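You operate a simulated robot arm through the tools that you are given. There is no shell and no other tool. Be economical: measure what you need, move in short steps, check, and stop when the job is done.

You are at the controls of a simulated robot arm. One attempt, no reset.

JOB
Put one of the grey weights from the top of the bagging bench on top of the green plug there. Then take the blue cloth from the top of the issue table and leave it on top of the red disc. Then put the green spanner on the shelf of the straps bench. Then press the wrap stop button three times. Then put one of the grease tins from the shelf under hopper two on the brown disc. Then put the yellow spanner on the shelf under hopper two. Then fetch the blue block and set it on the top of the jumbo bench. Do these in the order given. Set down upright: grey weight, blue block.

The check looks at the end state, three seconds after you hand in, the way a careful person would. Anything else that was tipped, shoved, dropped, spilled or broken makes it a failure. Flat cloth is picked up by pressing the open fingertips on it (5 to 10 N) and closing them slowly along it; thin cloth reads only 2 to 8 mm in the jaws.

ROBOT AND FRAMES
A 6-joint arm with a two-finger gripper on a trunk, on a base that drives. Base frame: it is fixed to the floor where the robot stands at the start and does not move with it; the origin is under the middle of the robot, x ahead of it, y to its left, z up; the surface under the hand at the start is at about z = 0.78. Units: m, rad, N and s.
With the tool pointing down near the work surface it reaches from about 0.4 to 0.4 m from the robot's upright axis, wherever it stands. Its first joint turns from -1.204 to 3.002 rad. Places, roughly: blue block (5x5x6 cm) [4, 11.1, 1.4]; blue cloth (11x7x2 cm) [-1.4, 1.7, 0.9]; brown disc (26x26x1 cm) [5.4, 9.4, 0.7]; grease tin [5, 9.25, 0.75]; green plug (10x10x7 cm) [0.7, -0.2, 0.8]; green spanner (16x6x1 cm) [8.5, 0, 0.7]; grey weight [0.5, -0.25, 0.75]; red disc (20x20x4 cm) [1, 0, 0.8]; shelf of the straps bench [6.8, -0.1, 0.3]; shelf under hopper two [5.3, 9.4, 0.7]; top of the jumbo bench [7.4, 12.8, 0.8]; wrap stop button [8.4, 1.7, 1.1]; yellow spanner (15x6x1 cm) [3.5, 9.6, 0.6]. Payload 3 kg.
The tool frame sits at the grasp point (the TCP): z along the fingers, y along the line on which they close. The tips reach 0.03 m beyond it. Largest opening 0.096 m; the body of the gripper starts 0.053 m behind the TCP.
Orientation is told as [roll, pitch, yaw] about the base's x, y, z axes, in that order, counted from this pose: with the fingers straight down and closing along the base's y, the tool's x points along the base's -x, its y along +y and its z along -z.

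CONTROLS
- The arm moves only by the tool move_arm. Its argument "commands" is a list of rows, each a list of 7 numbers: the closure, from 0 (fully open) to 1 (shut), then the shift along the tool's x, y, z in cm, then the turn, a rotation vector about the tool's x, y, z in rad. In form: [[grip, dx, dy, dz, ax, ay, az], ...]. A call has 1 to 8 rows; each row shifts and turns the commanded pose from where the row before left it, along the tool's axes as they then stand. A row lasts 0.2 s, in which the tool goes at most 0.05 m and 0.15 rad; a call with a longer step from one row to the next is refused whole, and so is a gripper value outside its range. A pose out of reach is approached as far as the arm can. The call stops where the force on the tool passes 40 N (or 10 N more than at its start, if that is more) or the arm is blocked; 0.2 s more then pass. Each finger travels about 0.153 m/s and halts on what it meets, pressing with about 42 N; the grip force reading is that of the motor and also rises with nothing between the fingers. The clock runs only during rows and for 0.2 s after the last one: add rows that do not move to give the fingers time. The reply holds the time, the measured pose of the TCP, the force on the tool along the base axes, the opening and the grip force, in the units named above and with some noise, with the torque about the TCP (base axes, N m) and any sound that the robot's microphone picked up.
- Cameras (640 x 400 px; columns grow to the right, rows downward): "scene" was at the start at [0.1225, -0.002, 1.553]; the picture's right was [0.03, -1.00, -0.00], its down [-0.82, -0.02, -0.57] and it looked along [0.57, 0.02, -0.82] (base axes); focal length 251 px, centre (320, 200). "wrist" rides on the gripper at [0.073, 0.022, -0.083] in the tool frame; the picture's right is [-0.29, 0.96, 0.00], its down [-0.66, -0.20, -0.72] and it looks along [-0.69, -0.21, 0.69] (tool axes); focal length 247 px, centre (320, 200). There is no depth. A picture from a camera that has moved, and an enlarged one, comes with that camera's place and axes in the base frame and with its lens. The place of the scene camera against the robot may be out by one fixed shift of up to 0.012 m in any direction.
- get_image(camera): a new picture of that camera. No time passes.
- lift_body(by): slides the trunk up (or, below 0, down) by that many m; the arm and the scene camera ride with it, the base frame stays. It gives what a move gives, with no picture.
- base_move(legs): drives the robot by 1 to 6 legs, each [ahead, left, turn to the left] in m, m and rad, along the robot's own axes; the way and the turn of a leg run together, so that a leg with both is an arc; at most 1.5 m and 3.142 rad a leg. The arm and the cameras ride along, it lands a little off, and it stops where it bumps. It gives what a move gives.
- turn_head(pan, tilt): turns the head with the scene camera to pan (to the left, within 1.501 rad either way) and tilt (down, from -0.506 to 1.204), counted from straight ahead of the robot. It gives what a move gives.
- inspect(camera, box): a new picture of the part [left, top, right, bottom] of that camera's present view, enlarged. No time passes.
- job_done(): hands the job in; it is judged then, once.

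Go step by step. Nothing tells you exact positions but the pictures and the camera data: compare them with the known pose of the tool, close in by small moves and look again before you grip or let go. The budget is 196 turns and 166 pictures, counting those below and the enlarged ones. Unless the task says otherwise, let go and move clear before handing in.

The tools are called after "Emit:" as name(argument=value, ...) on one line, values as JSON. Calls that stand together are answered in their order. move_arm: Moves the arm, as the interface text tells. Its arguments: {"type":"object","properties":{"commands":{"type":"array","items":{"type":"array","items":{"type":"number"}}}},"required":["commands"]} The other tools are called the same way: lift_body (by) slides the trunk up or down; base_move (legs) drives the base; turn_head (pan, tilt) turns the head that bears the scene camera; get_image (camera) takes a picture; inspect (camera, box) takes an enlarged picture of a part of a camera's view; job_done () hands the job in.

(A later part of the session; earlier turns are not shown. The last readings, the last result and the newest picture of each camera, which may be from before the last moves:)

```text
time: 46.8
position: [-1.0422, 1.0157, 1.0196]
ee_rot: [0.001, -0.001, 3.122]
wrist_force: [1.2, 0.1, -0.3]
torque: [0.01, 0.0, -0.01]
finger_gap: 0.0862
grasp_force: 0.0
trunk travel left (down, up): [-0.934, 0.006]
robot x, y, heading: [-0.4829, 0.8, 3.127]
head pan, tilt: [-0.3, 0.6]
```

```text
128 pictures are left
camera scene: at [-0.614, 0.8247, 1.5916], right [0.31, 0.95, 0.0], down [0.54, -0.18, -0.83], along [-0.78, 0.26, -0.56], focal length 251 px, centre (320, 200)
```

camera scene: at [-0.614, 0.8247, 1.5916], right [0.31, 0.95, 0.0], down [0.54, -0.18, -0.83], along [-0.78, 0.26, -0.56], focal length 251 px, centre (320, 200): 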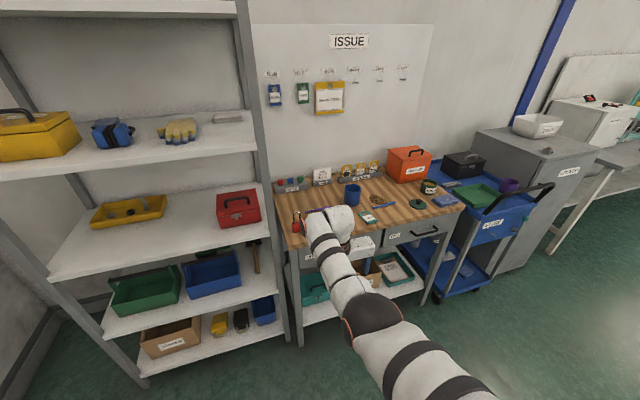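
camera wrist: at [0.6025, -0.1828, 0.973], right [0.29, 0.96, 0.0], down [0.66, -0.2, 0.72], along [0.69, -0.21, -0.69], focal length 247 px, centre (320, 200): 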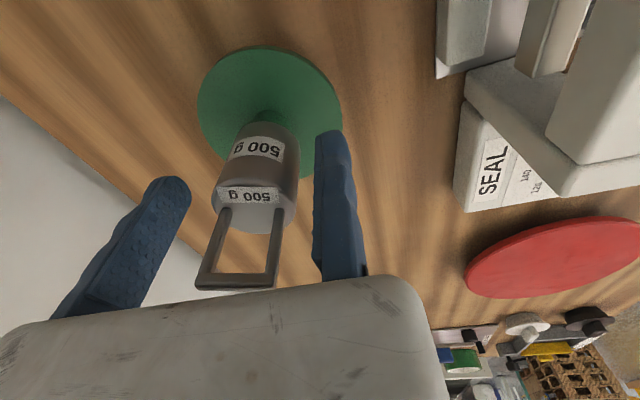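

Issue table confirmed; cloth ≈ (-1.375, 1.71). Driving sideways first, then ahead.

Emit:
base_move(legs=[[0, -0.71, 0.016], [0.3, 0, 0]])

Emit:
get_image(camera="wrist")

Emit:
get_image(camera="scene")

```text
time: 52.4
position: [-1.3409, 1.7305, 1.0207]
ee_rot: [0.002, -0.002, 3.132]
wrist_force: [0.2, 0.3, -0.7]
torque: [-0.02, -0.01, 0.03]
finger_gap: 0.0864
grasp_force: 0.0
trunk travel left (down, up): [-0.934, 0.006]
robot x, y, heading: [-0.7723, 1.5203, 3.134]
head pan, tilt: [-0.3, 0.6]
```

```text
127 pictures are left
camera wrist: at [-1.2671, 1.7069, 1.1036], right [-0.3, -0.95, 0.0], down [-0.66, 0.21, 0.72], along [-0.69, 0.22, -0.69], focal length 247 px, centre (320, 200)
```

wrist: 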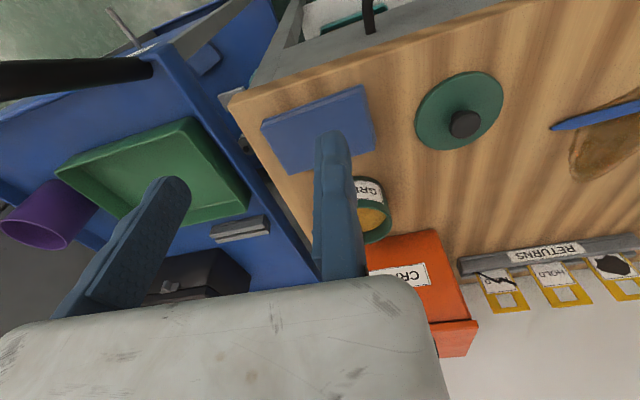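

```text
126 pictures are left
camera scene: at [-0.9098, 1.5435, 1.5918], right [0.3, 0.95, 0.0], down [0.54, -0.17, -0.83], along [-0.79, 0.25, -0.56], focal length 251 px, centre (320, 200)
```

scene: 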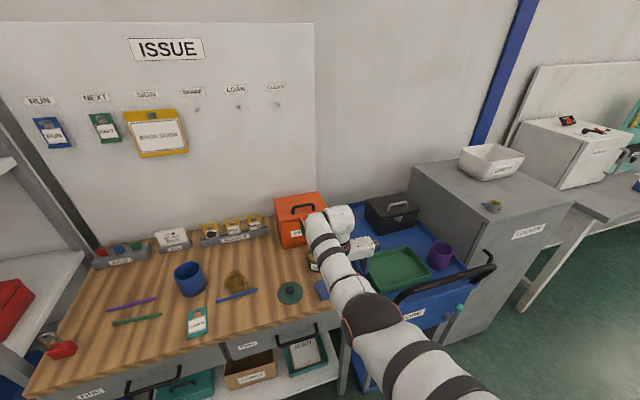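

The cloth is a folded pad, centre ≈ (-1.385, 1.74), long side roughly along y. Zooming to see its shape and height.

Emit:
inspect(camera="wrist", box=[220, 60, 420, 220])

```text
2.50 times, centred on (320, 140) of wrist
camera zoom: at [-1.2671, 1.7069, 1.1036], right [-0.3, -0.95, 0.0], down [-0.66, 0.21, 0.72], along [-0.69, 0.22, -0.69], focal length 617 px, centre (320, 350)
```

zoom: 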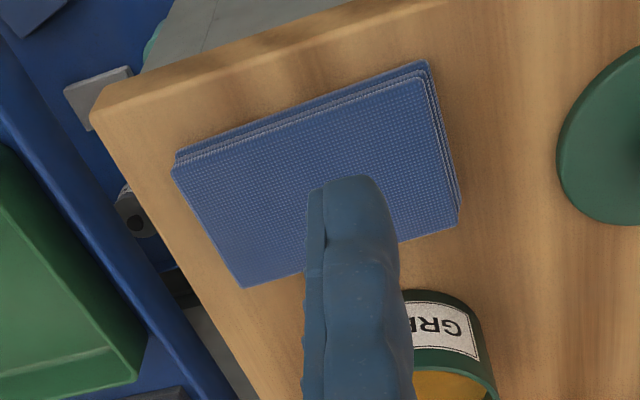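

Cloth spans about x -1.376…-1.447, y 1.697…1.808, top z ≈ 0.866. I'll drive 6 cm ahead and set a 5 cm opening over it, lowering to check.

Emit:
base_move(legs=[[0.062, 0, 0]])

Emit:
move_arm(commands=[[0.45, 0, 0, 0, 0, 0, 0], [0.45, 0, 0, 0, 0, 0, 0], [0.45, 0, 0, 0, 0, 0, 0]])

Emit:
lift_body(by=-0.09)

Emit:
get_image(camera="wrist")

```text
time: 53.4
position: [-1.4021, 1.7317, 1.0224]
ee_rot: [0.001, -0.003, 3.128]
wrist_force: [0.7, 0.4, 0.6]
torque: [0.04, 0.03, 0.0]
finger_gap: 0.0863
grasp_force: 0.0
trunk travel left (down, up): [-0.934, 0.006]
robot x, y, heading: [-0.8397, 1.5219, 3.128]
head pan, tilt: [-0.3, 0.6]
```

```text
time: 54.1
position: [-1.406, 1.7325, 1.0187]
ee_rot: [0.001, -0.001, 3.129]
wrist_force: [0.4, 1.0, -0.1]
torque: [0.04, 0.0, 0.03]
finger_gap: 0.0526
grasp_force: 0.0
trunk travel left (down, up): [-0.934, 0.006]
robot x, y, heading: [-0.8429, 1.524, 3.128]
head pan, tilt: [-0.3, 0.6]
```

```text
time: 55.4
position: [-1.405, 1.7318, 0.9295]
ee_rot: [0.001, -0.001, 3.13]
wrist_force: [-0.9, 0.3, -0.1]
torque: [-0.02, -0.02, -0.04]
finger_gap: 0.0527
grasp_force: 0.0
trunk travel left (down, up): [-0.844, 0.096]
robot x, y, heading: [-0.8371, 1.5208, 3.134]
head pan, tilt: [-0.3, 0.6]
```

```text
124 pictures are left
camera wrist: at [-1.3312, 1.7079, 1.0132], right [-0.3, -0.95, 0.0], down [-0.66, 0.21, 0.72], along [-0.69, 0.22, -0.69], focal length 247 px, centre (320, 200)
```

wrist: 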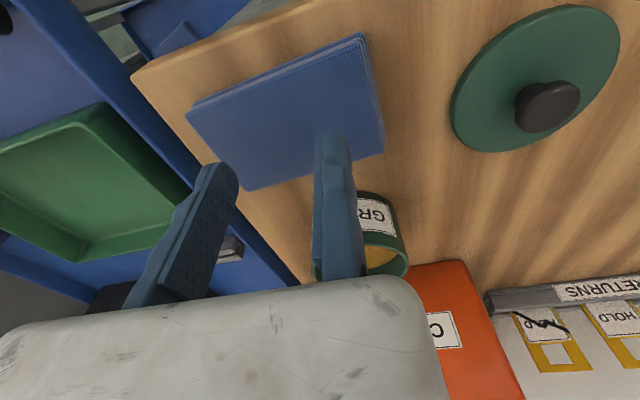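

The cup is clear (about 7 cm beyond). Lowering to just above the cloth, then pressing gently with small arm steps.

Emit:
lift_body(by=-0.028)

Emit:
move_arm(commands=[[0.45, 0, 0, 0.2, 0, 0, 0], [0.45, 0, 0, 0, 0, 0, 0]])

Emit:
get_image(camera="wrist")

```text
time: 56.1
position: [-1.4035, 1.7309, 0.9096]
ee_rot: [-0.002, -0.018, 3.13]
wrist_force: [-7.9, 5.0, 38.4]
torque: [0.64, 0.03, 0.16]
finger_gap: 0.053
grasp_force: 0.0
trunk travel left (down, up): [-0.816, 0.124]
robot x, y, heading: [-0.8434, 1.5202, 3.131]
head pan, tilt: [-0.3, 0.6]
```

```text
time: 56.7
position: [-1.4058, 1.7311, 0.9106]
ee_rot: [-0.005, -0.024, 3.13]
wrist_force: [4.5, -0.6, 17.7]
torque: [0.15, -0.31, -0.07]
finger_gap: 0.0528
grasp_force: 0.1
trunk travel left (down, up): [-0.816, 0.124]
robot x, y, heading: [-0.8408, 1.5226, 3.133]
head pan, tilt: [-0.3, 0.6]
stopped in row 2: the force on the tool passed its limit at 50 N (the readings are from after the stop); the commanded pose is now the measured one
```

```text
123 pictures are left
camera wrist: at [-1.3307, 1.7076, 0.9913], right [-0.31, -0.95, 0.0], down [-0.64, 0.21, 0.74], along [-0.7, 0.22, -0.67], focal length 247 px, centre (320, 200)
```

wrist: 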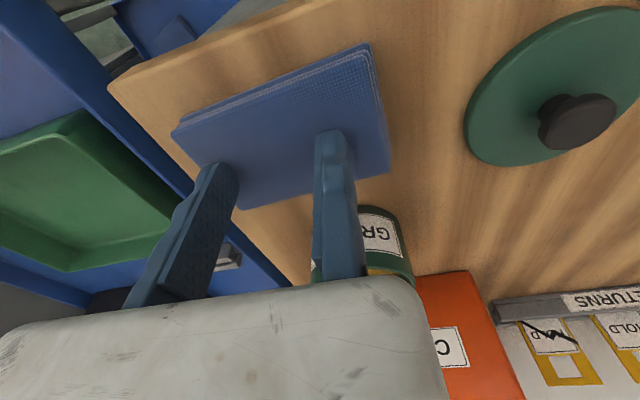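

Contact came at tips ≈ 0.88 with 18 N. Easing off to 5–10 N and levelling.

Emit:
move_arm(commands=[[0.45, 0, 0, -0.3, 0, -0.022, 0], [0.45, 0, 0, 0, 0, 0, 0]])

```text
time: 57.3
position: [-1.4058, 1.7326, 0.9101]
ee_rot: [-0.002, -0.038, 3.13]
wrist_force: [4.2, -0.8, 12.9]
torque: [0.2, -0.27, -0.1]
finger_gap: 0.0528
grasp_force: 0.2
trunk travel left (down, up): [-0.816, 0.124]
robot x, y, heading: [-0.8406, 1.5233, 3.132]
head pan, tilt: [-0.3, 0.6]
```

Emit:
move_arm(commands=[[0.45, 0, 0, -0.1, 0, 0.038, 0], [0.45, 0, 0, 0, 0, 0, 0]])

```text
time: 57.9
position: [-1.4087, 1.7324, 0.9103]
ee_rot: [-0.001, 0.001, 3.129]
wrist_force: [2.8, -0.6, 6.1]
torque: [0.07, -0.04, -0.04]
finger_gap: 0.0529
grasp_force: 0.0
trunk travel left (down, up): [-0.816, 0.124]
robot x, y, heading: [-0.8407, 1.5215, 3.128]
head pan, tilt: [-0.3, 0.6]
```

6 N pressing force. Closing slowly along the cloth.

Emit:
move_arm(commands=[[0.48, 0, 0, 0, 0, 0, 0], [0.51, 0, 0, 0, 0, 0, 0], [0.54, 0, 0, 0, 0, 0, 0], [0.57, 0, 0, 0, 0, 0, 0], [0.6, 0, 0, 0, 0, 0, 0], [0.63, 0, 0, 0, 0, 0, 0]])

Emit:
get_image(camera="wrist")

```text
time: 59.3
position: [-1.4071, 1.7325, 0.9099]
ee_rot: [-0.001, 0.0, 3.129]
wrist_force: [-0.7, 0.2, 7.2]
torque: [0.06, 0.04, 0.0]
finger_gap: 0.0355
grasp_force: 0.1
trunk travel left (down, up): [-0.816, 0.124]
robot x, y, heading: [-0.8425, 1.5205, 3.134]
head pan, tilt: [-0.3, 0.6]
```

```text
122 pictures are left
camera wrist: at [-1.3344, 1.7086, 0.9934], right [-0.31, -0.95, 0.0], down [-0.66, 0.21, 0.72], along [-0.69, 0.22, -0.69], focal length 247 px, centre (320, 200)
```

wrist: 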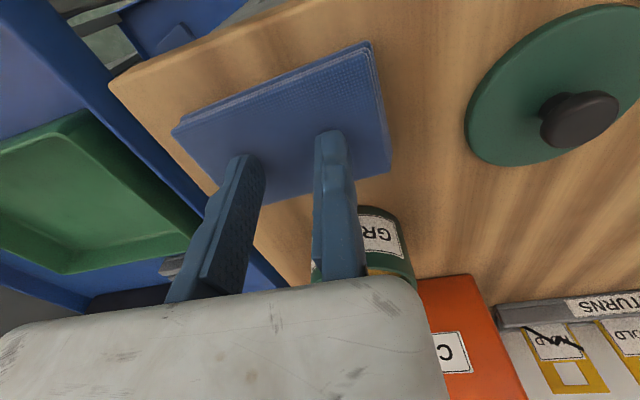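

Force is steady at 7 N. Continuing to close.

Emit:
move_arm(commands=[[0.67, 0, 0, 0, 0, 0, 0], [0.71, 0, 0, 0, 0, 0, 0], [0.75, 0, 0, 0, 0, 0, 0], [0.79, 0, 0, 0, 0, 0, 0], [0.83, 0, 0, 0, 0, 0, 0], [0.87, 0, 0, 0, 0, 0, 0], [0.91, 0, 0, 0, 0, 0, 0]])

Emit:
move_arm(commands=[[0.95, 0, 0, 0, 0, 0, 0], [1, 0, 0, 0, 0, 0, 0], [1, 0, 0, 0, 0, 0, 0], [1, 0, 0, 0, 0, 0, 0]])

Emit:
get_image(camera="wrist")

```text
time: 60.9
position: [-1.4063, 1.7319, 0.9096]
ee_rot: [-0.002, 0.0, 3.131]
wrist_force: [-0.2, 0.2, 6.0]
torque: [0.05, 0.01, 0.04]
finger_gap: 0.0065
grasp_force: 0.0
trunk travel left (down, up): [-0.816, 0.124]
robot x, y, heading: [-0.8384, 1.5201, 3.132]
head pan, tilt: [-0.3, 0.6]
```

```text
time: 61.9
position: [-1.4081, 1.7317, 0.9096]
ee_rot: [-0.004, 0.0, 3.129]
wrist_force: [0.6, 0.8, 5.4]
torque: [0.0, 0.02, -0.01]
finger_gap: 0.006
grasp_force: 33.0
trunk travel left (down, up): [-0.816, 0.124]
robot x, y, heading: [-0.8424, 1.5216, 3.126]
head pan, tilt: [-0.3, 0.6]
```

```text
121 pictures are left
camera wrist: at [-1.3341, 1.7084, 0.9934], right [-0.31, -0.95, 0.0], down [-0.66, 0.21, 0.72], along [-0.69, 0.22, -0.69], focal length 247 px, centre (320, 200)
```

wrist: 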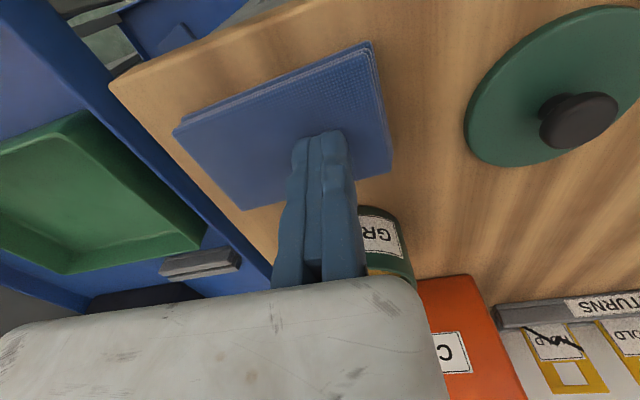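

Gap reads 6 mm, which fits a pinched cloth. Lifting gently and checking.

Emit:
lift_body(by=0.1)

Emit:
get_image(camera="wrist")

```text
time: 63.2
position: [-1.4088, 1.7325, 1.0095]
ee_rot: [0.0, 0.001, 3.13]
wrist_force: [-0.6, -0.3, 0.4]
torque: [-0.01, 0.03, 0.02]
finger_gap: 0.0
grasp_force: 33.3
trunk travel left (down, up): [-0.916, 0.024]
robot x, y, heading: [-0.8434, 1.5191, 3.127]
head pan, tilt: [-0.3, 0.6]
```

```text
120 pictures are left
camera wrist: at [-1.3353, 1.7088, 1.0926], right [-0.31, -0.95, 0.0], down [-0.66, 0.21, 0.72], along [-0.69, 0.22, -0.69], focal length 247 px, centre (320, 200)
```

wrist: 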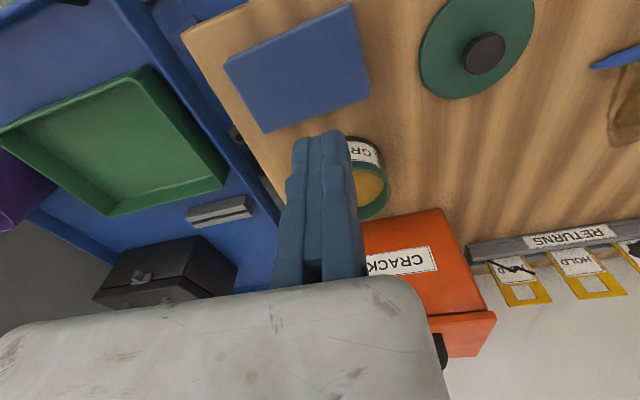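

It slipped out (gap now 0). I'll try again with a bit more pressing force (~9 N), a wider stroke and a slower lift.

Emit:
move_arm(commands=[[0.8, 0, 0, 0, 0, 0, 0], [0.4, 0, 0, 0, 0, 0, 0], [0.4, 0, 0, 0, 0, 0, 0], [0.4, 0, 0, 0, 0, 0, 0]])

Emit:
lift_body(by=-0.092)

Emit:
move_arm(commands=[[0.4, 0, 0, 0.3, 0, 0, 0], [0.4, 0, 0, 0.2, 0, 0, 0], [0.4, 0, 0, 0, 0, 0, 0]])

```text
time: 64.2
position: [-1.4076, 1.733, 1.0093]
ee_rot: [0.0, 0.001, 3.13]
wrist_force: [-0.4, 0.4, -0.2]
torque: [0.01, -0.01, 0.0]
finger_gap: 0.0577
grasp_force: 0.1
trunk travel left (down, up): [-0.916, 0.024]
robot x, y, heading: [-0.841, 1.5217, 3.135]
head pan, tilt: [-0.3, 0.6]
```

```text
time: 65.5
position: [-1.4079, 1.7315, 0.9162]
ee_rot: [-0.002, 0.002, 3.129]
wrist_force: [0.8, -0.3, -0.4]
torque: [0.01, 0.01, -0.01]
finger_gap: 0.0577
grasp_force: 0.0
trunk travel left (down, up): [-0.824, 0.116]
robot x, y, heading: [-0.8426, 1.5197, 3.129]
head pan, tilt: [-0.3, 0.6]
```

```text
time: 66.3
position: [-1.4081, 1.733, 0.9115]
ee_rot: [0.001, 0.001, 3.128]
wrist_force: [-0.1, 0.3, 0.7]
torque: [0.01, 0.01, -0.02]
finger_gap: 0.0574
grasp_force: 0.0
trunk travel left (down, up): [-0.824, 0.116]
robot x, y, heading: [-0.8382, 1.5241, 3.131]
head pan, tilt: [-0.3, 0.6]
```

Emit:
move_arm(commands=[[0.4, 0, 0, 0.2, 0, 0, 0], [0.4, 0, 0, 0, 0, 0, 0], [0.4, 0, 0, 0, 0, 0, 0]])

```text
time: 67.1
position: [-1.4084, 1.7322, 0.9105]
ee_rot: [0.0, 0.003, 3.129]
wrist_force: [-0.6, 0.0, 0.2]
torque: [0.01, -0.06, -0.04]
finger_gap: 0.0575
grasp_force: 0.0
trunk travel left (down, up): [-0.824, 0.116]
robot x, y, heading: [-0.8466, 1.521, 3.135]
head pan, tilt: [-0.3, 0.6]
```

Emit:
move_arm(commands=[[0.4, 0, 0, 0.2, 0, 0, 0], [0.4, 0, 0, 0, 0, 0, 0], [0.4, 0, 0, 0, 0, 0, 0]])

```text
time: 67.9
position: [-1.4085, 1.7329, 0.9092]
ee_rot: [-0.002, -0.001, 3.129]
wrist_force: [-4.1, 1.7, 10.7]
torque: [0.17, 0.09, 0.03]
finger_gap: 0.0576
grasp_force: 0.1
trunk travel left (down, up): [-0.824, 0.116]
robot x, y, heading: [-0.8409, 1.5231, 3.131]
head pan, tilt: [-0.3, 0.6]
```

Emit:
move_arm(commands=[[0.42, 0, 0, -0.02, 0, 0, 0], [0.46, 0, 0, 0, 0, 0, 0], [0.5, 0, 0, 0, 0, 0, 0], [0.54, 0, 0, 0, 0, 0, 0], [0.58, 0, 0, 0, 0, 0, 0], [0.62, 0, 0, 0, 0, 0, 0], [0.66, 0, 0, 0, 0, 0, 0], [0.7, 0, 0, 0, 0, 0, 0]])

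Emit:
move_arm(commands=[[0.74, 0, 0, 0, 0, 0, 0], [0.78, 0, 0, 0, 0, 0, 0], [0.82, 0, 0, 0, 0, 0, 0], [0.86, 0, 0, 0, 0, 0, 0], [0.9, 0, 0, 0, 0, 0, 0], [0.94, 0, 0, 0, 0, 0, 0], [1, 0, 0, 0, 0, 0, 0], [1, 0, 0, 0, 0, 0, 0]])

Emit:
move_arm(commands=[[1, 0, 0, -0.3, 0, 0, 0], [1, 0, 0, -0.3, 0, 0, 0], [1, 0, 0, -0.3, 0, 0, 0], [1, 0, 0, -0.3, 0, 0, 0], [1, 0, 0, -0.3, 0, 0, 0], [1, 0, 0, -0.5, 0, 0, 0]])

Emit:
get_image(camera="wrist")

```text
time: 69.7
position: [-1.4071, 1.7331, 0.9092]
ee_rot: [-0.002, -0.002, 3.131]
wrist_force: [-4.8, 5.0, 18.9]
torque: [0.41, 0.13, 0.07]
finger_gap: 0.0276
grasp_force: 0.0
trunk travel left (down, up): [-0.824, 0.116]
robot x, y, heading: [-0.8406, 1.5241, 3.136]
head pan, tilt: [-0.3, 0.6]
```

```text
time: 71.5
position: [-1.406, 1.7314, 0.9089]
ee_rot: [-0.003, 0.0, 3.129]
wrist_force: [2.3, 2.7, 14.9]
torque: [0.09, -0.04, -0.01]
finger_gap: 0.0058
grasp_force: 33.0
trunk travel left (down, up): [-0.824, 0.116]
robot x, y, heading: [-0.8427, 1.5219, 3.128]
head pan, tilt: [-0.3, 0.6]
```

```text
time: 72.9
position: [-1.409, 1.7341, 0.9298]
ee_rot: [0.001, 0.002, 3.131]
wrist_force: [-0.4, -0.2, 0.0]
torque: [0.01, 0.02, 0.0]
finger_gap: 0.0
grasp_force: 33.7
trunk travel left (down, up): [-0.824, 0.116]
robot x, y, heading: [-0.8388, 1.5239, 3.133]
head pan, tilt: [-0.3, 0.6]
```

```text
119 pictures are left
camera wrist: at [-1.3343, 1.7092, 1.0123], right [-0.3, -0.95, 0.0], down [-0.66, 0.21, 0.72], along [-0.69, 0.22, -0.69], focal length 247 px, centre (320, 200)
```

wrist: 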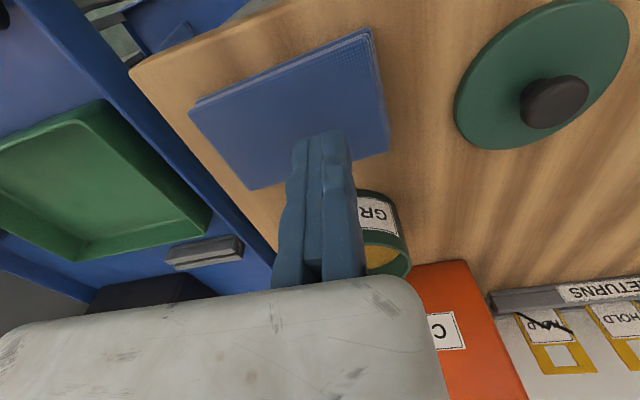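

The pad doesn't bunch; it is a thick folded stack. I'll instead take it across its 7 cm side: raise, turn the gripper 90° and straddle it.

Emit:
lift_body(by=0.1)

Emit:
move_arm(commands=[[0.6, 0, 0, 0, 0, 0, -0.15], [0.3, 0, 0, 0, 0, 0, -0.15], [0, 0, 0, 0, 0, 0, -0.15], [0, 0, 0, 0, 0, 0, -0.15], [0, 0, 0, 0, 0, 0, -0.15], [0, 0, 0, 0, 0, 0, 0]])

```text
time: 74.2
position: [-1.4084, 1.733, 1.0286]
ee_rot: [0.001, 0.001, 3.129]
wrist_force: [-0.5, -0.1, -0.5]
torque: [0.03, 0.02, 0.0]
finger_gap: 0.0003
grasp_force: 33.1
trunk travel left (down, up): [-0.924, 0.016]
robot x, y, heading: [-0.8444, 1.5204, 3.134]
head pan, tilt: [-0.3, 0.6]
```

```text
time: 75.6
position: [-1.4078, 1.7317, 1.0298]
ee_rot: [0.0, 0.002, -2.402]
wrist_force: [-0.1, -0.2, 0.1]
torque: [0.02, 0.02, 0.0]
finger_gap: 0.0961
grasp_force: 0.0
trunk travel left (down, up): [-0.924, 0.016]
robot x, y, heading: [-0.842, 1.5208, 3.137]
head pan, tilt: [-0.3, 0.6]
```

Emit:
move_arm(commands=[[0, 0, 0, 0, 0, 0, -0.15], [0, 0, 0, 0, 0, 0, -0.15], [0, 0, 0, 0, 0, 0, -0.15], [0, 0, 0, 0, 0, 0, -0.15], [0, 0, 0, 0, 0, 0, -0.15], [0, 0, 0, 0, 0, 0, -0.081], [0, 0, 0, 0, 0, 0, 0]])

Emit:
get_image(camera="wrist")

```text
time: 77.2
position: [-1.4074, 1.7317, 1.0281]
ee_rot: [0.001, 0.002, -1.574]
wrist_force: [0.5, -0.7, -0.3]
torque: [0.02, 0.03, -0.01]
finger_gap: 0.0961
grasp_force: 0.0
trunk travel left (down, up): [-0.924, 0.016]
robot x, y, heading: [-0.8416, 1.5191, 3.131]
head pan, tilt: [-0.3, 0.6]
```

```text
118 pictures are left
camera wrist: at [-1.3848, 1.806, 1.112], right [0.96, -0.29, 0.0], down [-0.2, -0.66, 0.72], along [-0.21, -0.69, -0.69], focal length 247 px, centre (320, 200)
```

wrist: 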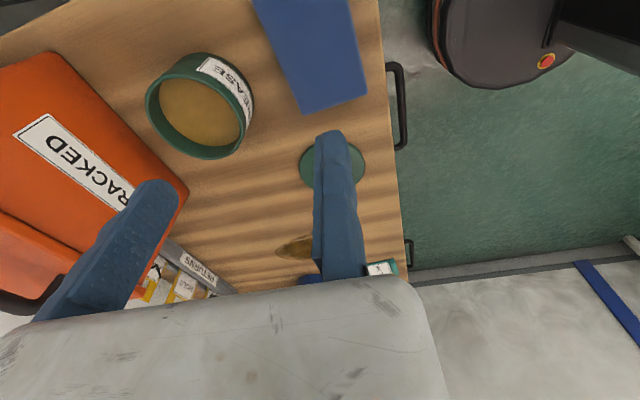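

Cloth spans x ≈ -1.437…-1.372. Positioning the fixed finger just outside the near edge at y ≈ 1.748, lowering to just above cloth height.

Emit:
move_arm(commands=[[0, 1.6, 2, 0, 0, 0, 0], [0, 0, 2.1, 0, 0, 0, 0], [0, 0, 0, 0, 0, 0, 0]])

Emit:
lift_body(by=-0.105)

Emit:
get_image(camera="wrist")

```text
time: 78.0
position: [-1.3664, 1.7487, 1.0282]
ee_rot: [0.003, 0.001, -1.572]
wrist_force: [0.7, -0.3, -0.5]
torque: [-0.02, -0.03, -0.01]
finger_gap: 0.096
grasp_force: 0.1
trunk travel left (down, up): [-0.924, 0.016]
robot x, y, heading: [-0.8412, 1.5174, 3.132]
head pan, tilt: [-0.3, 0.6]
```

```text
time: 79.4
position: [-1.3668, 1.7492, 0.9233]
ee_rot: [0.001, 0.003, -1.576]
wrist_force: [-0.5, 0.5, -0.3]
torque: [-0.02, 0.02, -0.01]
finger_gap: 0.096
grasp_force: 0.0
trunk travel left (down, up): [-0.819, 0.121]
robot x, y, heading: [-0.8408, 1.5202, 3.13]
head pan, tilt: [-0.3, 0.6]
```

```text
117 pictures are left
camera wrist: at [-1.3437, 1.8221, 1.007], right [0.96, -0.3, 0.0], down [-0.21, -0.66, 0.72], along [-0.21, -0.69, -0.69], focal length 247 px, centre (320, 200)
```

wrist: 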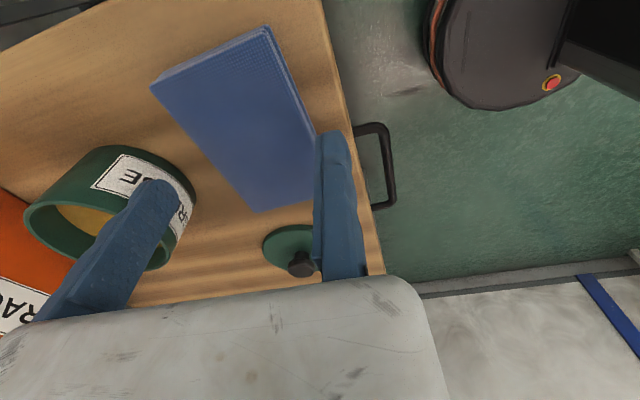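

Both fingers straddle the pad with clearance, cup is clear. Narrowing slightly and descending the last bit by arm.

Emit:
lift_body(by=-0.018)

Emit:
move_arm(commands=[[0.1, 0, 0, 0.3, 0, 0, 0], [0.1, 0, 0, 0.2, 0, 0, 0], [0.1, 0, 0, 0.2, 0, 0, 0], [0.1, 0, 0, 0.2, 0, 0, 0], [0.1, 0, 0, 0, 0, 0, 0]])

Emit:
get_image(camera="wrist")

```text
time: 80.0
position: [-1.3662, 1.7496, 0.9066]
ee_rot: [0.002, 0.001, -1.575]
wrist_force: [0.7, 0.0, -0.6]
torque: [0.0, 0.01, 0.03]
finger_gap: 0.0958
grasp_force: 0.2
trunk travel left (down, up): [-0.801, 0.139]
robot x, y, heading: [-0.8429, 1.5207, 3.133]
head pan, tilt: [-0.3, 0.6]
```

```text
time: 81.2
position: [-1.3665, 1.7492, 0.8964]
ee_rot: [0.001, 0.0, -1.574]
wrist_force: [-0.2, -0.3, -0.3]
torque: [0.02, 0.01, 0.02]
finger_gap: 0.0862
grasp_force: 0.0
trunk travel left (down, up): [-0.801, 0.139]
robot x, y, heading: [-0.8451, 1.5192, 3.132]
head pan, tilt: [-0.3, 0.6]
```

```text
116 pictures are left
camera wrist: at [-1.3439, 1.8214, 0.9795], right [0.96, -0.3, 0.0], down [-0.21, -0.66, 0.72], along [-0.21, -0.69, -0.69], focal length 247 px, centre (320, 200)
```

wrist: 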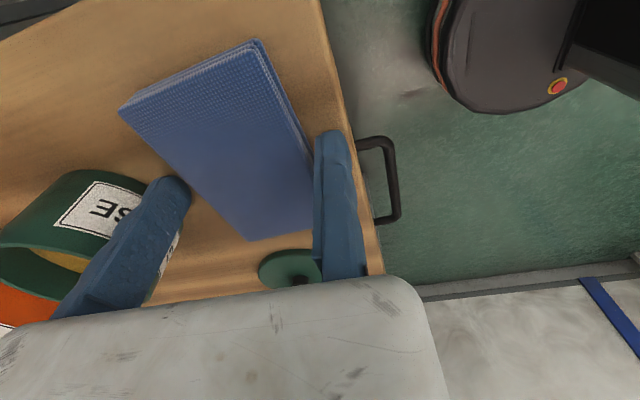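

Emit:
move_arm(commands=[[0.1, 0, 0, 0.2, 0, 0, 0], [0.1, 0, 0, 0, 0, 0, 0]])

Emit:
move_arm(commands=[[0.1, 0, 0, 0.2, 0, 0, 0], [0.1, 0, 0, 0, 0, 0, 0]])

```text
time: 81.8
position: [-1.3666, 1.7493, 0.8935]
ee_rot: [0.003, 0.002, -1.574]
wrist_force: [0.2, -0.4, -0.7]
torque: [0.01, 0.0, -0.03]
finger_gap: 0.0863
grasp_force: 0.0
trunk travel left (down, up): [-0.801, 0.139]
robot x, y, heading: [-0.8428, 1.5204, 3.131]
head pan, tilt: [-0.3, 0.6]
```

```text
time: 82.4
position: [-1.3669, 1.7495, 0.8919]
ee_rot: [0.003, 0.002, -1.573]
wrist_force: [-0.1, 0.6, 0.2]
torque: [0.02, 0.01, 0.01]
finger_gap: 0.0865
grasp_force: 0.1
trunk travel left (down, up): [-0.801, 0.139]
robot x, y, heading: [-0.8446, 1.5229, 3.127]
head pan, tilt: [-0.3, 0.6]
```

Tips are at 0.862 beside the pad with no contact yet. Closing slowly on its sides.

Emit:
move_arm(commands=[[0.18, 0, 0, 0, 0, 0, 0], [0.24, 0, 0, 0, 0, 0, 0], [0.28, 0, 0, 0, 0, 0, 0], [0.32, 0, 0, 0, 0, 0, 0], [0.36, 0, 0, 0, 0, 0, 0], [0.4, 0, 0, 0, 0, 0, 0], [0.45, 0, 0, 0, 0, 0, 0], [0.45, 0, 0, 0, 0, 0, 0]])

Emit:
get_image(camera="wrist")

```text
time: 84.2
position: [-1.3659, 1.7498, 0.8923]
ee_rot: [0.0, 0.001, -1.575]
wrist_force: [-0.4, -0.2, 0.3]
torque: [0.04, -0.03, 0.02]
finger_gap: 0.0667
grasp_force: 42.1
trunk travel left (down, up): [-0.801, 0.139]
robot x, y, heading: [-0.8393, 1.5204, 3.129]
head pan, tilt: [-0.3, 0.6]
```

```text
115 pictures are left
camera wrist: at [-1.3437, 1.822, 0.9756], right [0.96, -0.3, 0.0], down [-0.21, -0.66, 0.72], along [-0.21, -0.69, -0.69], focal length 247 px, centre (320, 200)
```

wrist: 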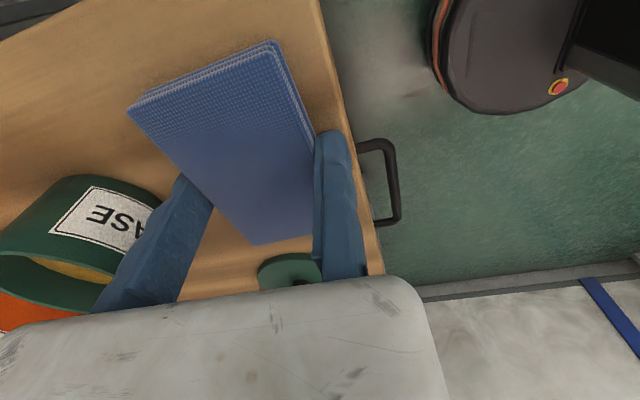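

The pad is held across 67 mm at 42 N. Lifting slowly.

Emit:
move_arm(commands=[[0.5, 0, 0, -0.4, 0, 0, 0], [0.5, 0, 0, -0.6, 0, 0, 0], [0.5, 0, 0, -0.8, 0, 0, 0], [0.5, 0, 0, -1, 0, 0, 0], [0.5, 0, 0, -1, 0, 0, 0], [0.5, 0, 0, 0, 0, 0, 0]])

Emit:
get_image(camera="wrist")

```text
time: 85.6
position: [-1.3668, 1.7487, 0.93]
ee_rot: [0.002, 0.001, -1.575]
wrist_force: [0.0, -0.4, -0.5]
torque: [-0.03, 0.0, 0.03]
finger_gap: 0.067
grasp_force: 41.5
trunk travel left (down, up): [-0.801, 0.139]
robot x, y, heading: [-0.839, 1.5196, 3.127]
head pan, tilt: [-0.3, 0.6]
```

```text
114 pictures are left
camera wrist: at [-1.3438, 1.8219, 1.0139], right [0.96, -0.3, 0.0], down [-0.21, -0.66, 0.72], along [-0.21, -0.69, -0.69], focal length 247 px, centre (320, 200)
```

wrist: 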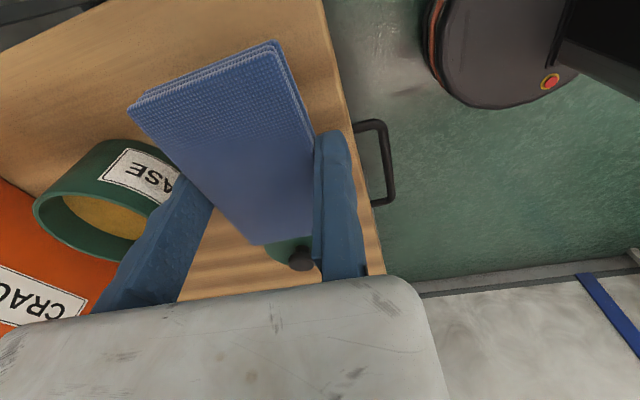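

Cloth lifted. Raising, backing off, turning to face the bagging bench from its left side (the red disc is near (0.965, 0.02)).

Emit:
lift_body(by=0.1)

Emit:
base_move(legs=[[-0.54, 0, 0], [0, 0, 1.575], [0, 1.45, 0], [0.5, 0, 0]])

Emit:
turn_head(pan=0.0, tilt=0.9)

Emit:
get_image(camera="scene")

Emit:
get_image(camera="wrist")

```text
time: 87.0
position: [-1.3662, 1.749, 1.0311]
ee_rot: [0.001, 0.0, -1.575]
wrist_force: [-0.2, 0.3, -1.0]
torque: [0.02, -0.02, -0.01]
finger_gap: 0.067
grasp_force: 41.4
trunk travel left (down, up): [-0.901, 0.039]
robot x, y, heading: [-0.8389, 1.5202, 3.126]
head pan, tilt: [-0.3, 0.6]
```

```text
time: 103.2
position: [0.9217, 0.4906, 1.0299]
ee_rot: [0.003, -0.001, 0.02]
wrist_force: [0.1, 0.0, -0.7]
torque: [0.04, -0.01, 0.02]
finger_gap: 0.0665
grasp_force: 42.1
trunk travel left (down, up): [-0.901, 0.039]
robot x, y, heading: [1.143, 1.0171, -1.566]
head pan, tilt: [-0.3, 0.6]
```

```text
time: 104.0
position: [0.9209, 0.4894, 1.0315]
ee_rot: [0.002, 0.0, 0.019]
wrist_force: [0.7, 0.2, 0.0]
torque: [0.01, 0.0, 0.01]
finger_gap: 0.0669
grasp_force: 42.7
trunk travel left (down, up): [-0.901, 0.039]
robot x, y, heading: [1.1386, 1.0205, -1.56]
head pan, tilt: [0.0, 0.901]
```

```text
113 pictures are left
camera scene: at [1.1402, 0.89, 1.5339], right [-1.0, -0.01, 0.0], down [-0.01, 0.78, -0.62], along [0.01, -0.62, -0.78], focal length 251 px, centre (320, 200)
```

scene: 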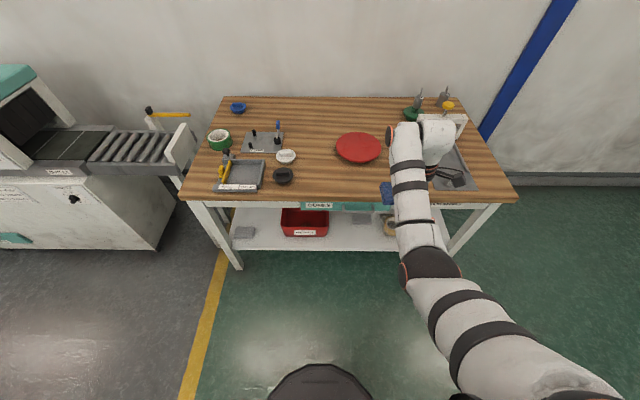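

```text
112 pictures are left
camera wrist: at [0.848, 0.5098, 1.1137], right [0.28, 0.96, 0.0], down [0.66, -0.19, 0.72], along [0.69, -0.2, -0.69], focal length 247 px, centre (320, 200)
```

wrist: 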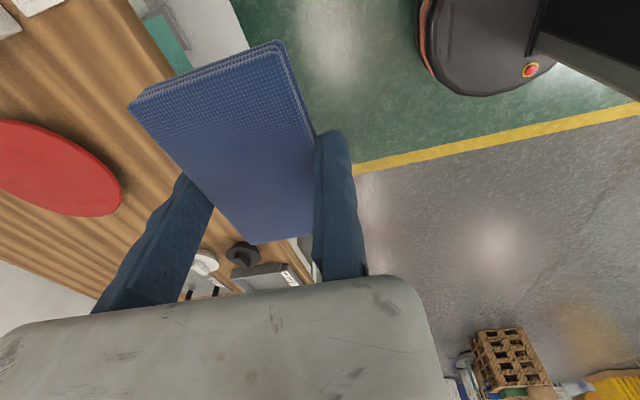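

Red disc ≈ (0.97, 0.03). Driving to place the pad's centre over it.

Emit:
base_move(legs=[[0, 0.05, -0.01], [0.42, 0, 0]])

Emit:
get_image(camera="wrist")

Emit:
get_image(camera="scene")

```text
time: 107.1
position: [0.9737, 0.0675, 1.0308]
ee_rot: [0.002, 0.003, 0.016]
wrist_force: [-0.2, -0.6, 0.3]
torque: [0.01, 0.0, 0.03]
finger_gap: 0.0668
grasp_force: 42.0
trunk travel left (down, up): [-0.901, 0.039]
robot x, y, heading: [1.1923, 0.595, -1.562]
head pan, tilt: [0.0, 0.901]
```

```text
111 pictures are left
camera wrist: at [0.9006, 0.088, 1.1141], right [0.28, 0.96, 0.0], down [0.66, -0.19, 0.72], along [0.69, -0.2, -0.69], focal length 247 px, centre (320, 200)
```

wrist: 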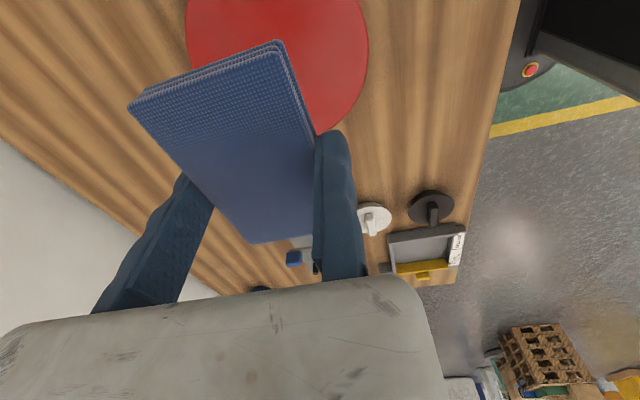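

```text
110 pictures are left
camera scene: at [1.1934, 0.4683, 1.5339], right [-1.0, -0.01, 0.0], down [-0.01, 0.78, -0.62], along [0.01, -0.62, -0.78], focal length 251 px, centre (320, 200)
```

scene: 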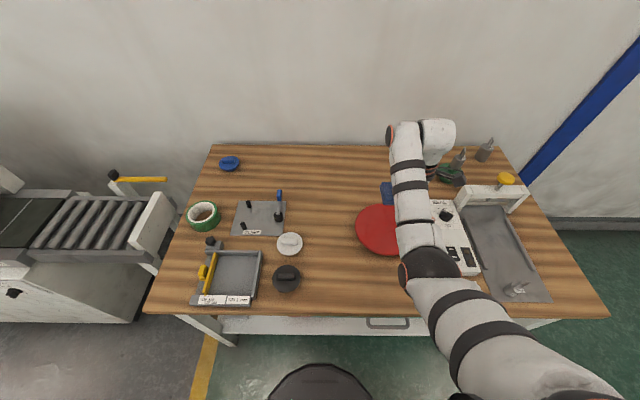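

Pad centre is now over the disc within about 1 cm. Lowering.

Emit:
lift_body(by=-0.14)

Emit:
get_image(camera="wrist")

Emit:
inspect(camera="scene", box=[300, 100, 480, 280])

```text
time: 108.8
position: [0.9736, 0.0687, 0.8902]
ee_rot: [0.003, 0.002, 0.016]
wrist_force: [0.1, 0.2, -0.6]
torque: [0.0, 0.01, -0.01]
finger_gap: 0.0667
grasp_force: 41.7
trunk travel left (down, up): [-0.761, 0.179]
robot x, y, heading: [1.194, 0.5992, -1.562]
head pan, tilt: [0.0, 0.901]
```

```text
109 pictures are left
camera wrist: at [0.9007, 0.0875, 0.9738], right [0.28, 0.96, 0.0], down [0.66, -0.19, 0.72], along [0.69, -0.2, -0.69], focal length 247 px, centre (320, 200)
```

wrist: 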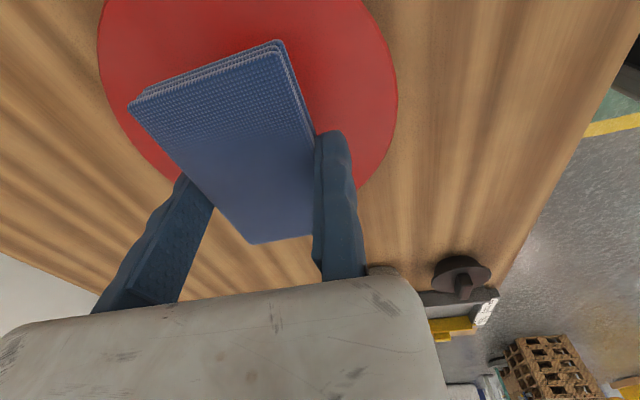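

```text
2.22 times, centred on (390, 190) of scene
camera zoom: at [1.1934, 0.4675, 1.3939], right [-1.0, -0.01, 0.0], down [-0.01, 0.78, -0.62], along [0.01, -0.62, -0.78], focal length 558 px, centre (164, 222)
```

zoom: 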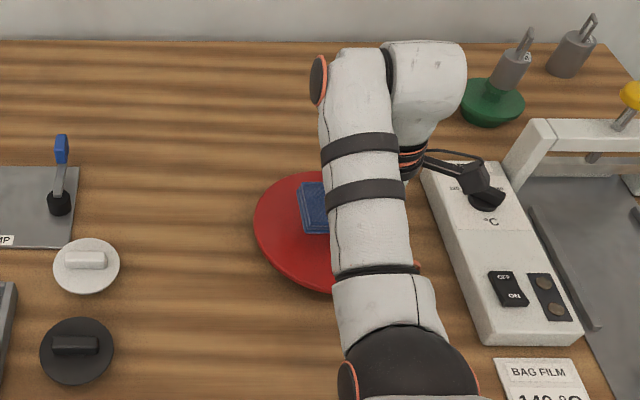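

Good placement; shift 0.8 cm inward, then descend gently to contact.

Emit:
move_arm(commands=[[0.5, 0, -0.8, 0, 0, 0, 0], [0.5, 0, 0, 1, 0, 0, 0], [0.5, 0, 0, 0.8, 0, 0, 0], [0.5, 0, 0, 0, 0, 0, 0]])

Emit:
move_arm(commands=[[0.5, 0, 0, 0.4, 0, 0, 0], [0.5, 0, 0, 0, 0, 0, 0], [0.5, 0, 0, 0.3, 0, 0, 0], [0.5, 0, 0, 0, 0, 0, 0]])

Emit:
move_arm(commands=[[0.5, 0, 0, 0.3, 0, 0, 0], [0.5, 0, 0, 0, 0, 0, 0], [0.5, 0, 0, 0, 0, 0, 0]])

Emit:
get_image(camera="wrist")

```text
time: 109.8
position: [0.9733, 0.0588, 0.8725]
ee_rot: [0.0, 0.0, 0.018]
wrist_force: [-0.9, 0.3, -0.7]
torque: [0.01, 0.0, -0.01]
finger_gap: 0.0666
grasp_force: 42.2
trunk travel left (down, up): [-0.761, 0.179]
robot x, y, heading: [1.1919, 0.5962, -1.563]
head pan, tilt: [0.0, 0.901]
```

```text
time: 110.8
position: [0.973, 0.0587, 0.8643]
ee_rot: [0.002, 0.002, 0.019]
wrist_force: [-0.4, -0.1, -1.0]
torque: [0.0, 0.03, -0.02]
finger_gap: 0.0667
grasp_force: 42.2
trunk travel left (down, up): [-0.761, 0.179]
robot x, y, heading: [1.1908, 0.5986, -1.564]
head pan, tilt: [0.0, 0.901]
```

```text
time: 111.6
position: [0.9741, 0.0584, 0.8624]
ee_rot: [0.003, 0.0, 0.017]
wrist_force: [-0.6, 0.5, 0.0]
torque: [0.01, 0.03, -0.01]
finger_gap: 0.0666
grasp_force: 42.2
trunk travel left (down, up): [-0.761, 0.179]
robot x, y, heading: [1.1902, 0.5949, -1.563]
head pan, tilt: [0.0, 0.901]
```

```text
107 pictures are left
camera wrist: at [0.9012, 0.0791, 0.946], right [0.28, 0.96, 0.0], down [0.66, -0.19, 0.72], along [0.69, -0.2, -0.69], focal length 247 px, centre (320, 200)
```

wrist: 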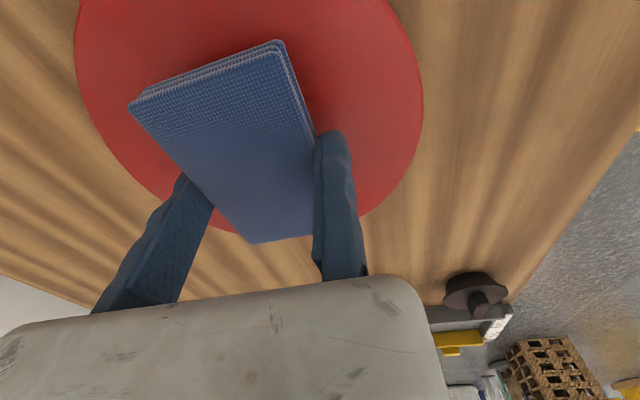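

Disc top looks nearer 0.80. Continuing down with force checks.

Emit:
move_arm(commands=[[0.5, 0, 0, 0.4, 0, 0, 0], [0.5, 0, 0, 0, 0, 0, 0], [0.5, 0, 0, 0.4, 0, 0, 0], [0.5, 0, 0, 0, 0, 0, 0], [0.5, 0, 0, 0.3, 0, 0, 0], [0.5, 0, 0, 0, 0, 0, 0]])

Emit:
get_image(camera="wrist")

```text
time: 113.0
position: [0.9737, 0.0587, 0.8511]
ee_rot: [0.002, 0.002, 0.018]
wrist_force: [-0.8, 0.1, -0.2]
torque: [0.0, -0.04, 0.02]
finger_gap: 0.0668
grasp_force: 42.0
trunk travel left (down, up): [-0.761, 0.179]
robot x, y, heading: [1.1908, 0.5989, -1.558]
head pan, tilt: [0.0, 0.901]
```

```text
106 pictures are left
camera wrist: at [0.9006, 0.0796, 0.9342], right [0.28, 0.96, 0.0], down [0.66, -0.19, 0.72], along [0.69, -0.2, -0.69], focal length 247 px, centre (320, 200)
```

wrist: 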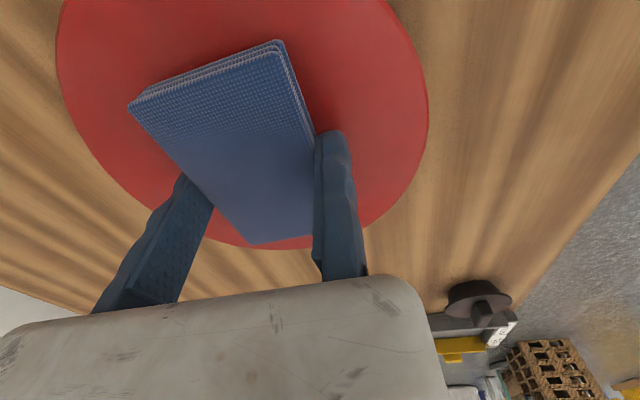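

Fits a disc at centre (0.98, 0.02), top 0.81 — pad well centred. A few mm more.

Emit:
move_arm(commands=[[0.5, 0, 0, 0.3, 0, 0, 0], [0.5, 0, 0, 0, 0, 0, 0], [0.5, 0, 0, 0.2, 0, 0, 0], [0.5, 0, 0, 0, 0, 0, 0]])

Emit:
move_arm(commands=[[0.5, 0, 0, 0.2, 0, 0, 0], [0.5, 0, 0, 0, 0, 0, 0], [0.5, 0, 0, 0, 0, 0, 0]])

```text
time: 114.0
position: [0.974, 0.0592, 0.8452]
ee_rot: [0.002, 0.003, 0.016]
wrist_force: [-0.6, 0.7, -0.1]
torque: [0.02, 0.02, -0.01]
finger_gap: 0.0665
grasp_force: 41.8
trunk travel left (down, up): [-0.761, 0.179]
robot x, y, heading: [1.1921, 0.5989, -1.558]
head pan, tilt: [0.0, 0.901]
```

```text
time: 114.8
position: [0.9732, 0.0586, 0.8447]
ee_rot: [-0.001, 0.002, 0.016]
wrist_force: [-0.2, -1.1, 3.3]
torque: [-0.22, -0.06, -0.02]
finger_gap: 0.0667
grasp_force: 42.0
trunk travel left (down, up): [-0.761, 0.179]
robot x, y, heading: [1.1907, 0.5965, -1.561]
head pan, tilt: [0.0, 0.901]
```

Contact (3.3 N). Releasing, easing the fixed finger off, and rising.

Emit:
move_arm(commands=[[0.25, 0, 0, 0, 0, 0, 0], [0.15, 0, 0, 0, 0, 0, 0], [0.1, 0, 0.4, 0, 0, 0, 0], [0.1, 0, 0.4, 0, 0, 0, 0], [0.1, 0, 0, 0, 0, 0, 0]])

Emit:
lift_body(by=0.175)

Emit:
get_image(camera="wrist")

```text
time: 116.0
position: [0.9732, 0.0675, 0.8444]
ee_rot: [0.002, 0.0, 0.018]
wrist_force: [0.5, 1.5, 0.0]
torque: [0.0, 0.0, 0.0]
finger_gap: 0.0863
grasp_force: 0.1
trunk travel left (down, up): [-0.761, 0.179]
robot x, y, heading: [1.1893, 0.5956, -1.56]
head pan, tilt: [0.0, 0.901]
```

```text
time: 117.9
position: [0.9753, 0.0673, 1.0185]
ee_rot: [0.001, 0.001, 0.017]
wrist_force: [0.6, 0.0, 0.6]
torque: [0.0, -0.02, -0.01]
finger_gap: 0.0865
grasp_force: 0.1
trunk travel left (down, up): [-0.936, 0.004]
robot x, y, heading: [1.1908, 0.5952, -1.563]
head pan, tilt: [0.0, 0.901]
```

```text
105 pictures are left
camera wrist: at [0.9009, 0.0878, 1.1023], right [0.28, 0.96, 0.0], down [0.66, -0.19, 0.72], along [0.69, -0.2, -0.69], focal length 247 px, centre (320, 200)
```

wrist: 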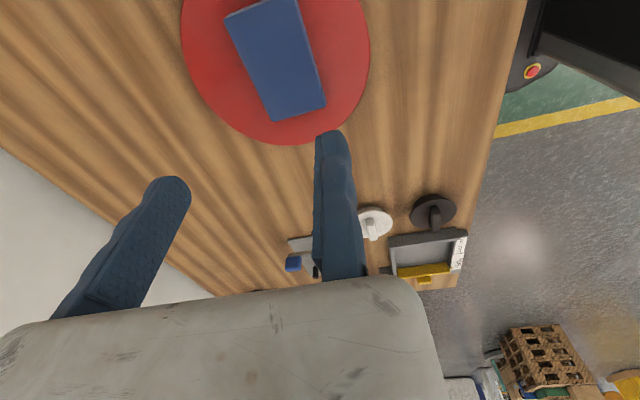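

Cloth is on the disc. Next the green spanner near (8.5, 0). Backing off and looking along +x for the route.

Emit:
base_move(legs=[[-0.7, 0, 0]])

Emit:
turn_head(pan=1.5, tilt=0.35)

Emit:
get_image(camera="scene")

```text
time: 121.8
position: [0.9669, 0.7598, 1.0184]
ee_rot: [0.002, 0.0, 0.014]
wrist_force: [-0.6, 0.2, 0.2]
torque: [0.01, 0.02, 0.02]
finger_gap: 0.0865
grasp_force: 0.1
trunk travel left (down, up): [-0.936, 0.004]
robot x, y, heading: [1.1855, 1.2935, -1.559]
head pan, tilt: [0.0, 0.901]
```

```text
time: 123.3
position: [0.967, 0.7609, 1.0192]
ee_rot: [0.003, 0.001, 0.013]
wrist_force: [-0.3, 0.4, 0.5]
torque: [0.0, 0.01, 0.02]
finger_gap: 0.0862
grasp_force: 0.2
trunk travel left (down, up): [-0.936, 0.004]
robot x, y, heading: [1.1865, 1.2882, -1.564]
head pan, tilt: [1.499, 0.351]
```

```text
104 pictures are left
camera scene: at [1.2796, 1.2292, 1.6164], right [-0.07, -1.0, 0.0], down [-0.34, 0.02, -0.94], along [0.94, -0.06, -0.34], focal length 251 px, centre (320, 200)
```

scene: 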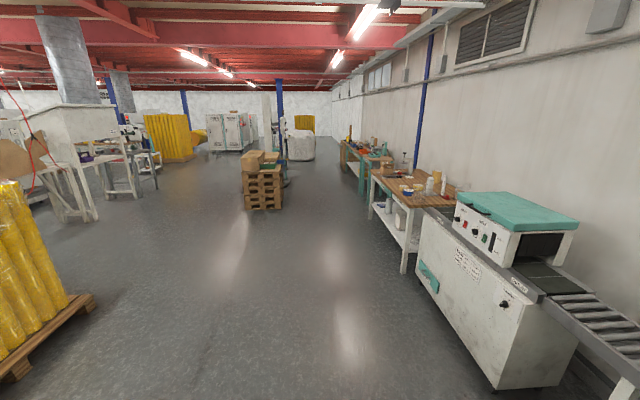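

Clear corridor along y ≈ 1.1. Driving sideways (+x) in legs and stopping midway to look.

Emit:
base_move(legs=[[0.2, 0, -0.007], [0, 1.5, 0], [0, 1.5, 0], [0, 1.0, 0]])

Emit:
get_image(camera="scene")

```text
time: 143.7
position: [4.9384, 0.4737, 1.0179]
ee_rot: [0.003, -0.001, -0.007]
wrist_force: [0.1, 0.1, -0.5]
torque: [0.02, -0.01, 0.03]
finger_gap: 0.0864
grasp_force: 0.1
trunk travel left (down, up): [-0.936, 0.004]
robot x, y, heading: [5.169, 0.9961, -1.586]
head pan, tilt: [1.499, 0.351]
```

```text
103 pictures are left
camera scene: at [5.2608, 0.9357, 1.6164], right [-0.09, -1.0, 0.0], down [-0.34, 0.03, -0.94], along [0.94, -0.08, -0.34], focal length 251 px, centre (320, 200)
```

scene: 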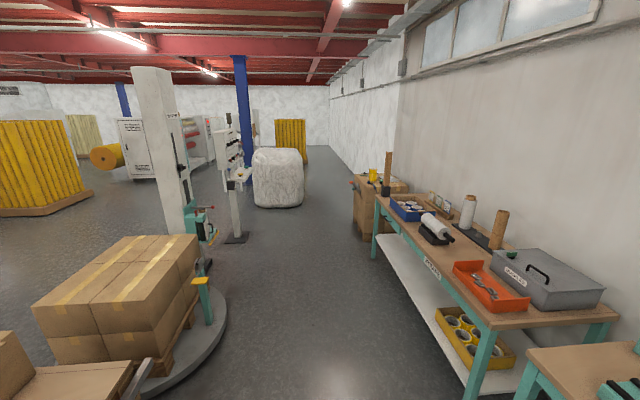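

Emit:
inspect(camera="scene", box=[320, 140, 440, 240])

Emit:
inspect(camera="scene", box=[160, 100, 280, 260])

```text
4.00 times, centred on (380, 190) of scene
camera zoom: at [5.2608, 0.9357, 1.6164], right [-0.09, -1.0, 0.0], down [-0.34, 0.03, -0.94], along [0.94, -0.08, -0.34], focal length 1004 px, centre (80, 240)
```

zoom: 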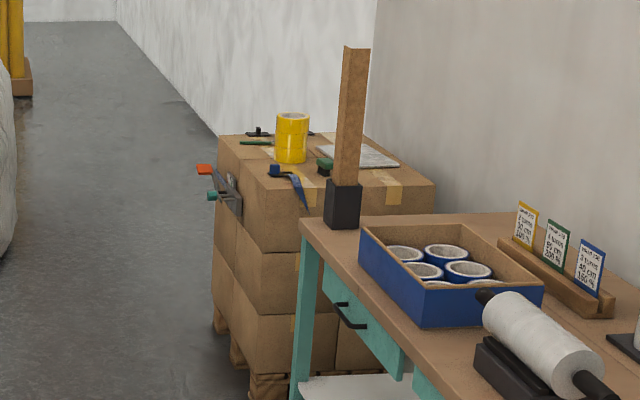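

```text
2.50 times, centred on (220, 180) of scene
camera zoom: at [5.2608, 0.9357, 1.6164], right [-0.09, -1.0, 0.0], down [-0.34, 0.03, -0.94], along [0.94, -0.08, -0.34], focal length 628 px, centre (570, 250)
```

zoom: 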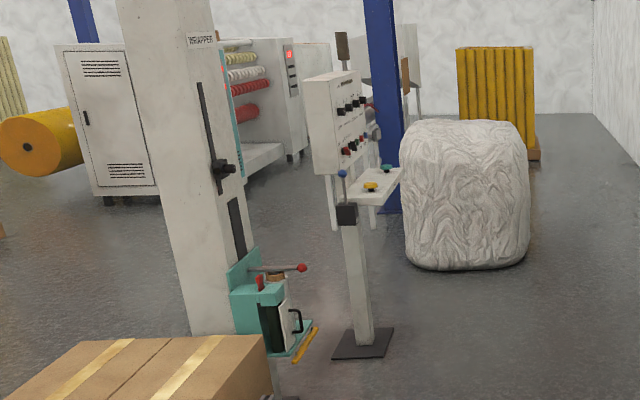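

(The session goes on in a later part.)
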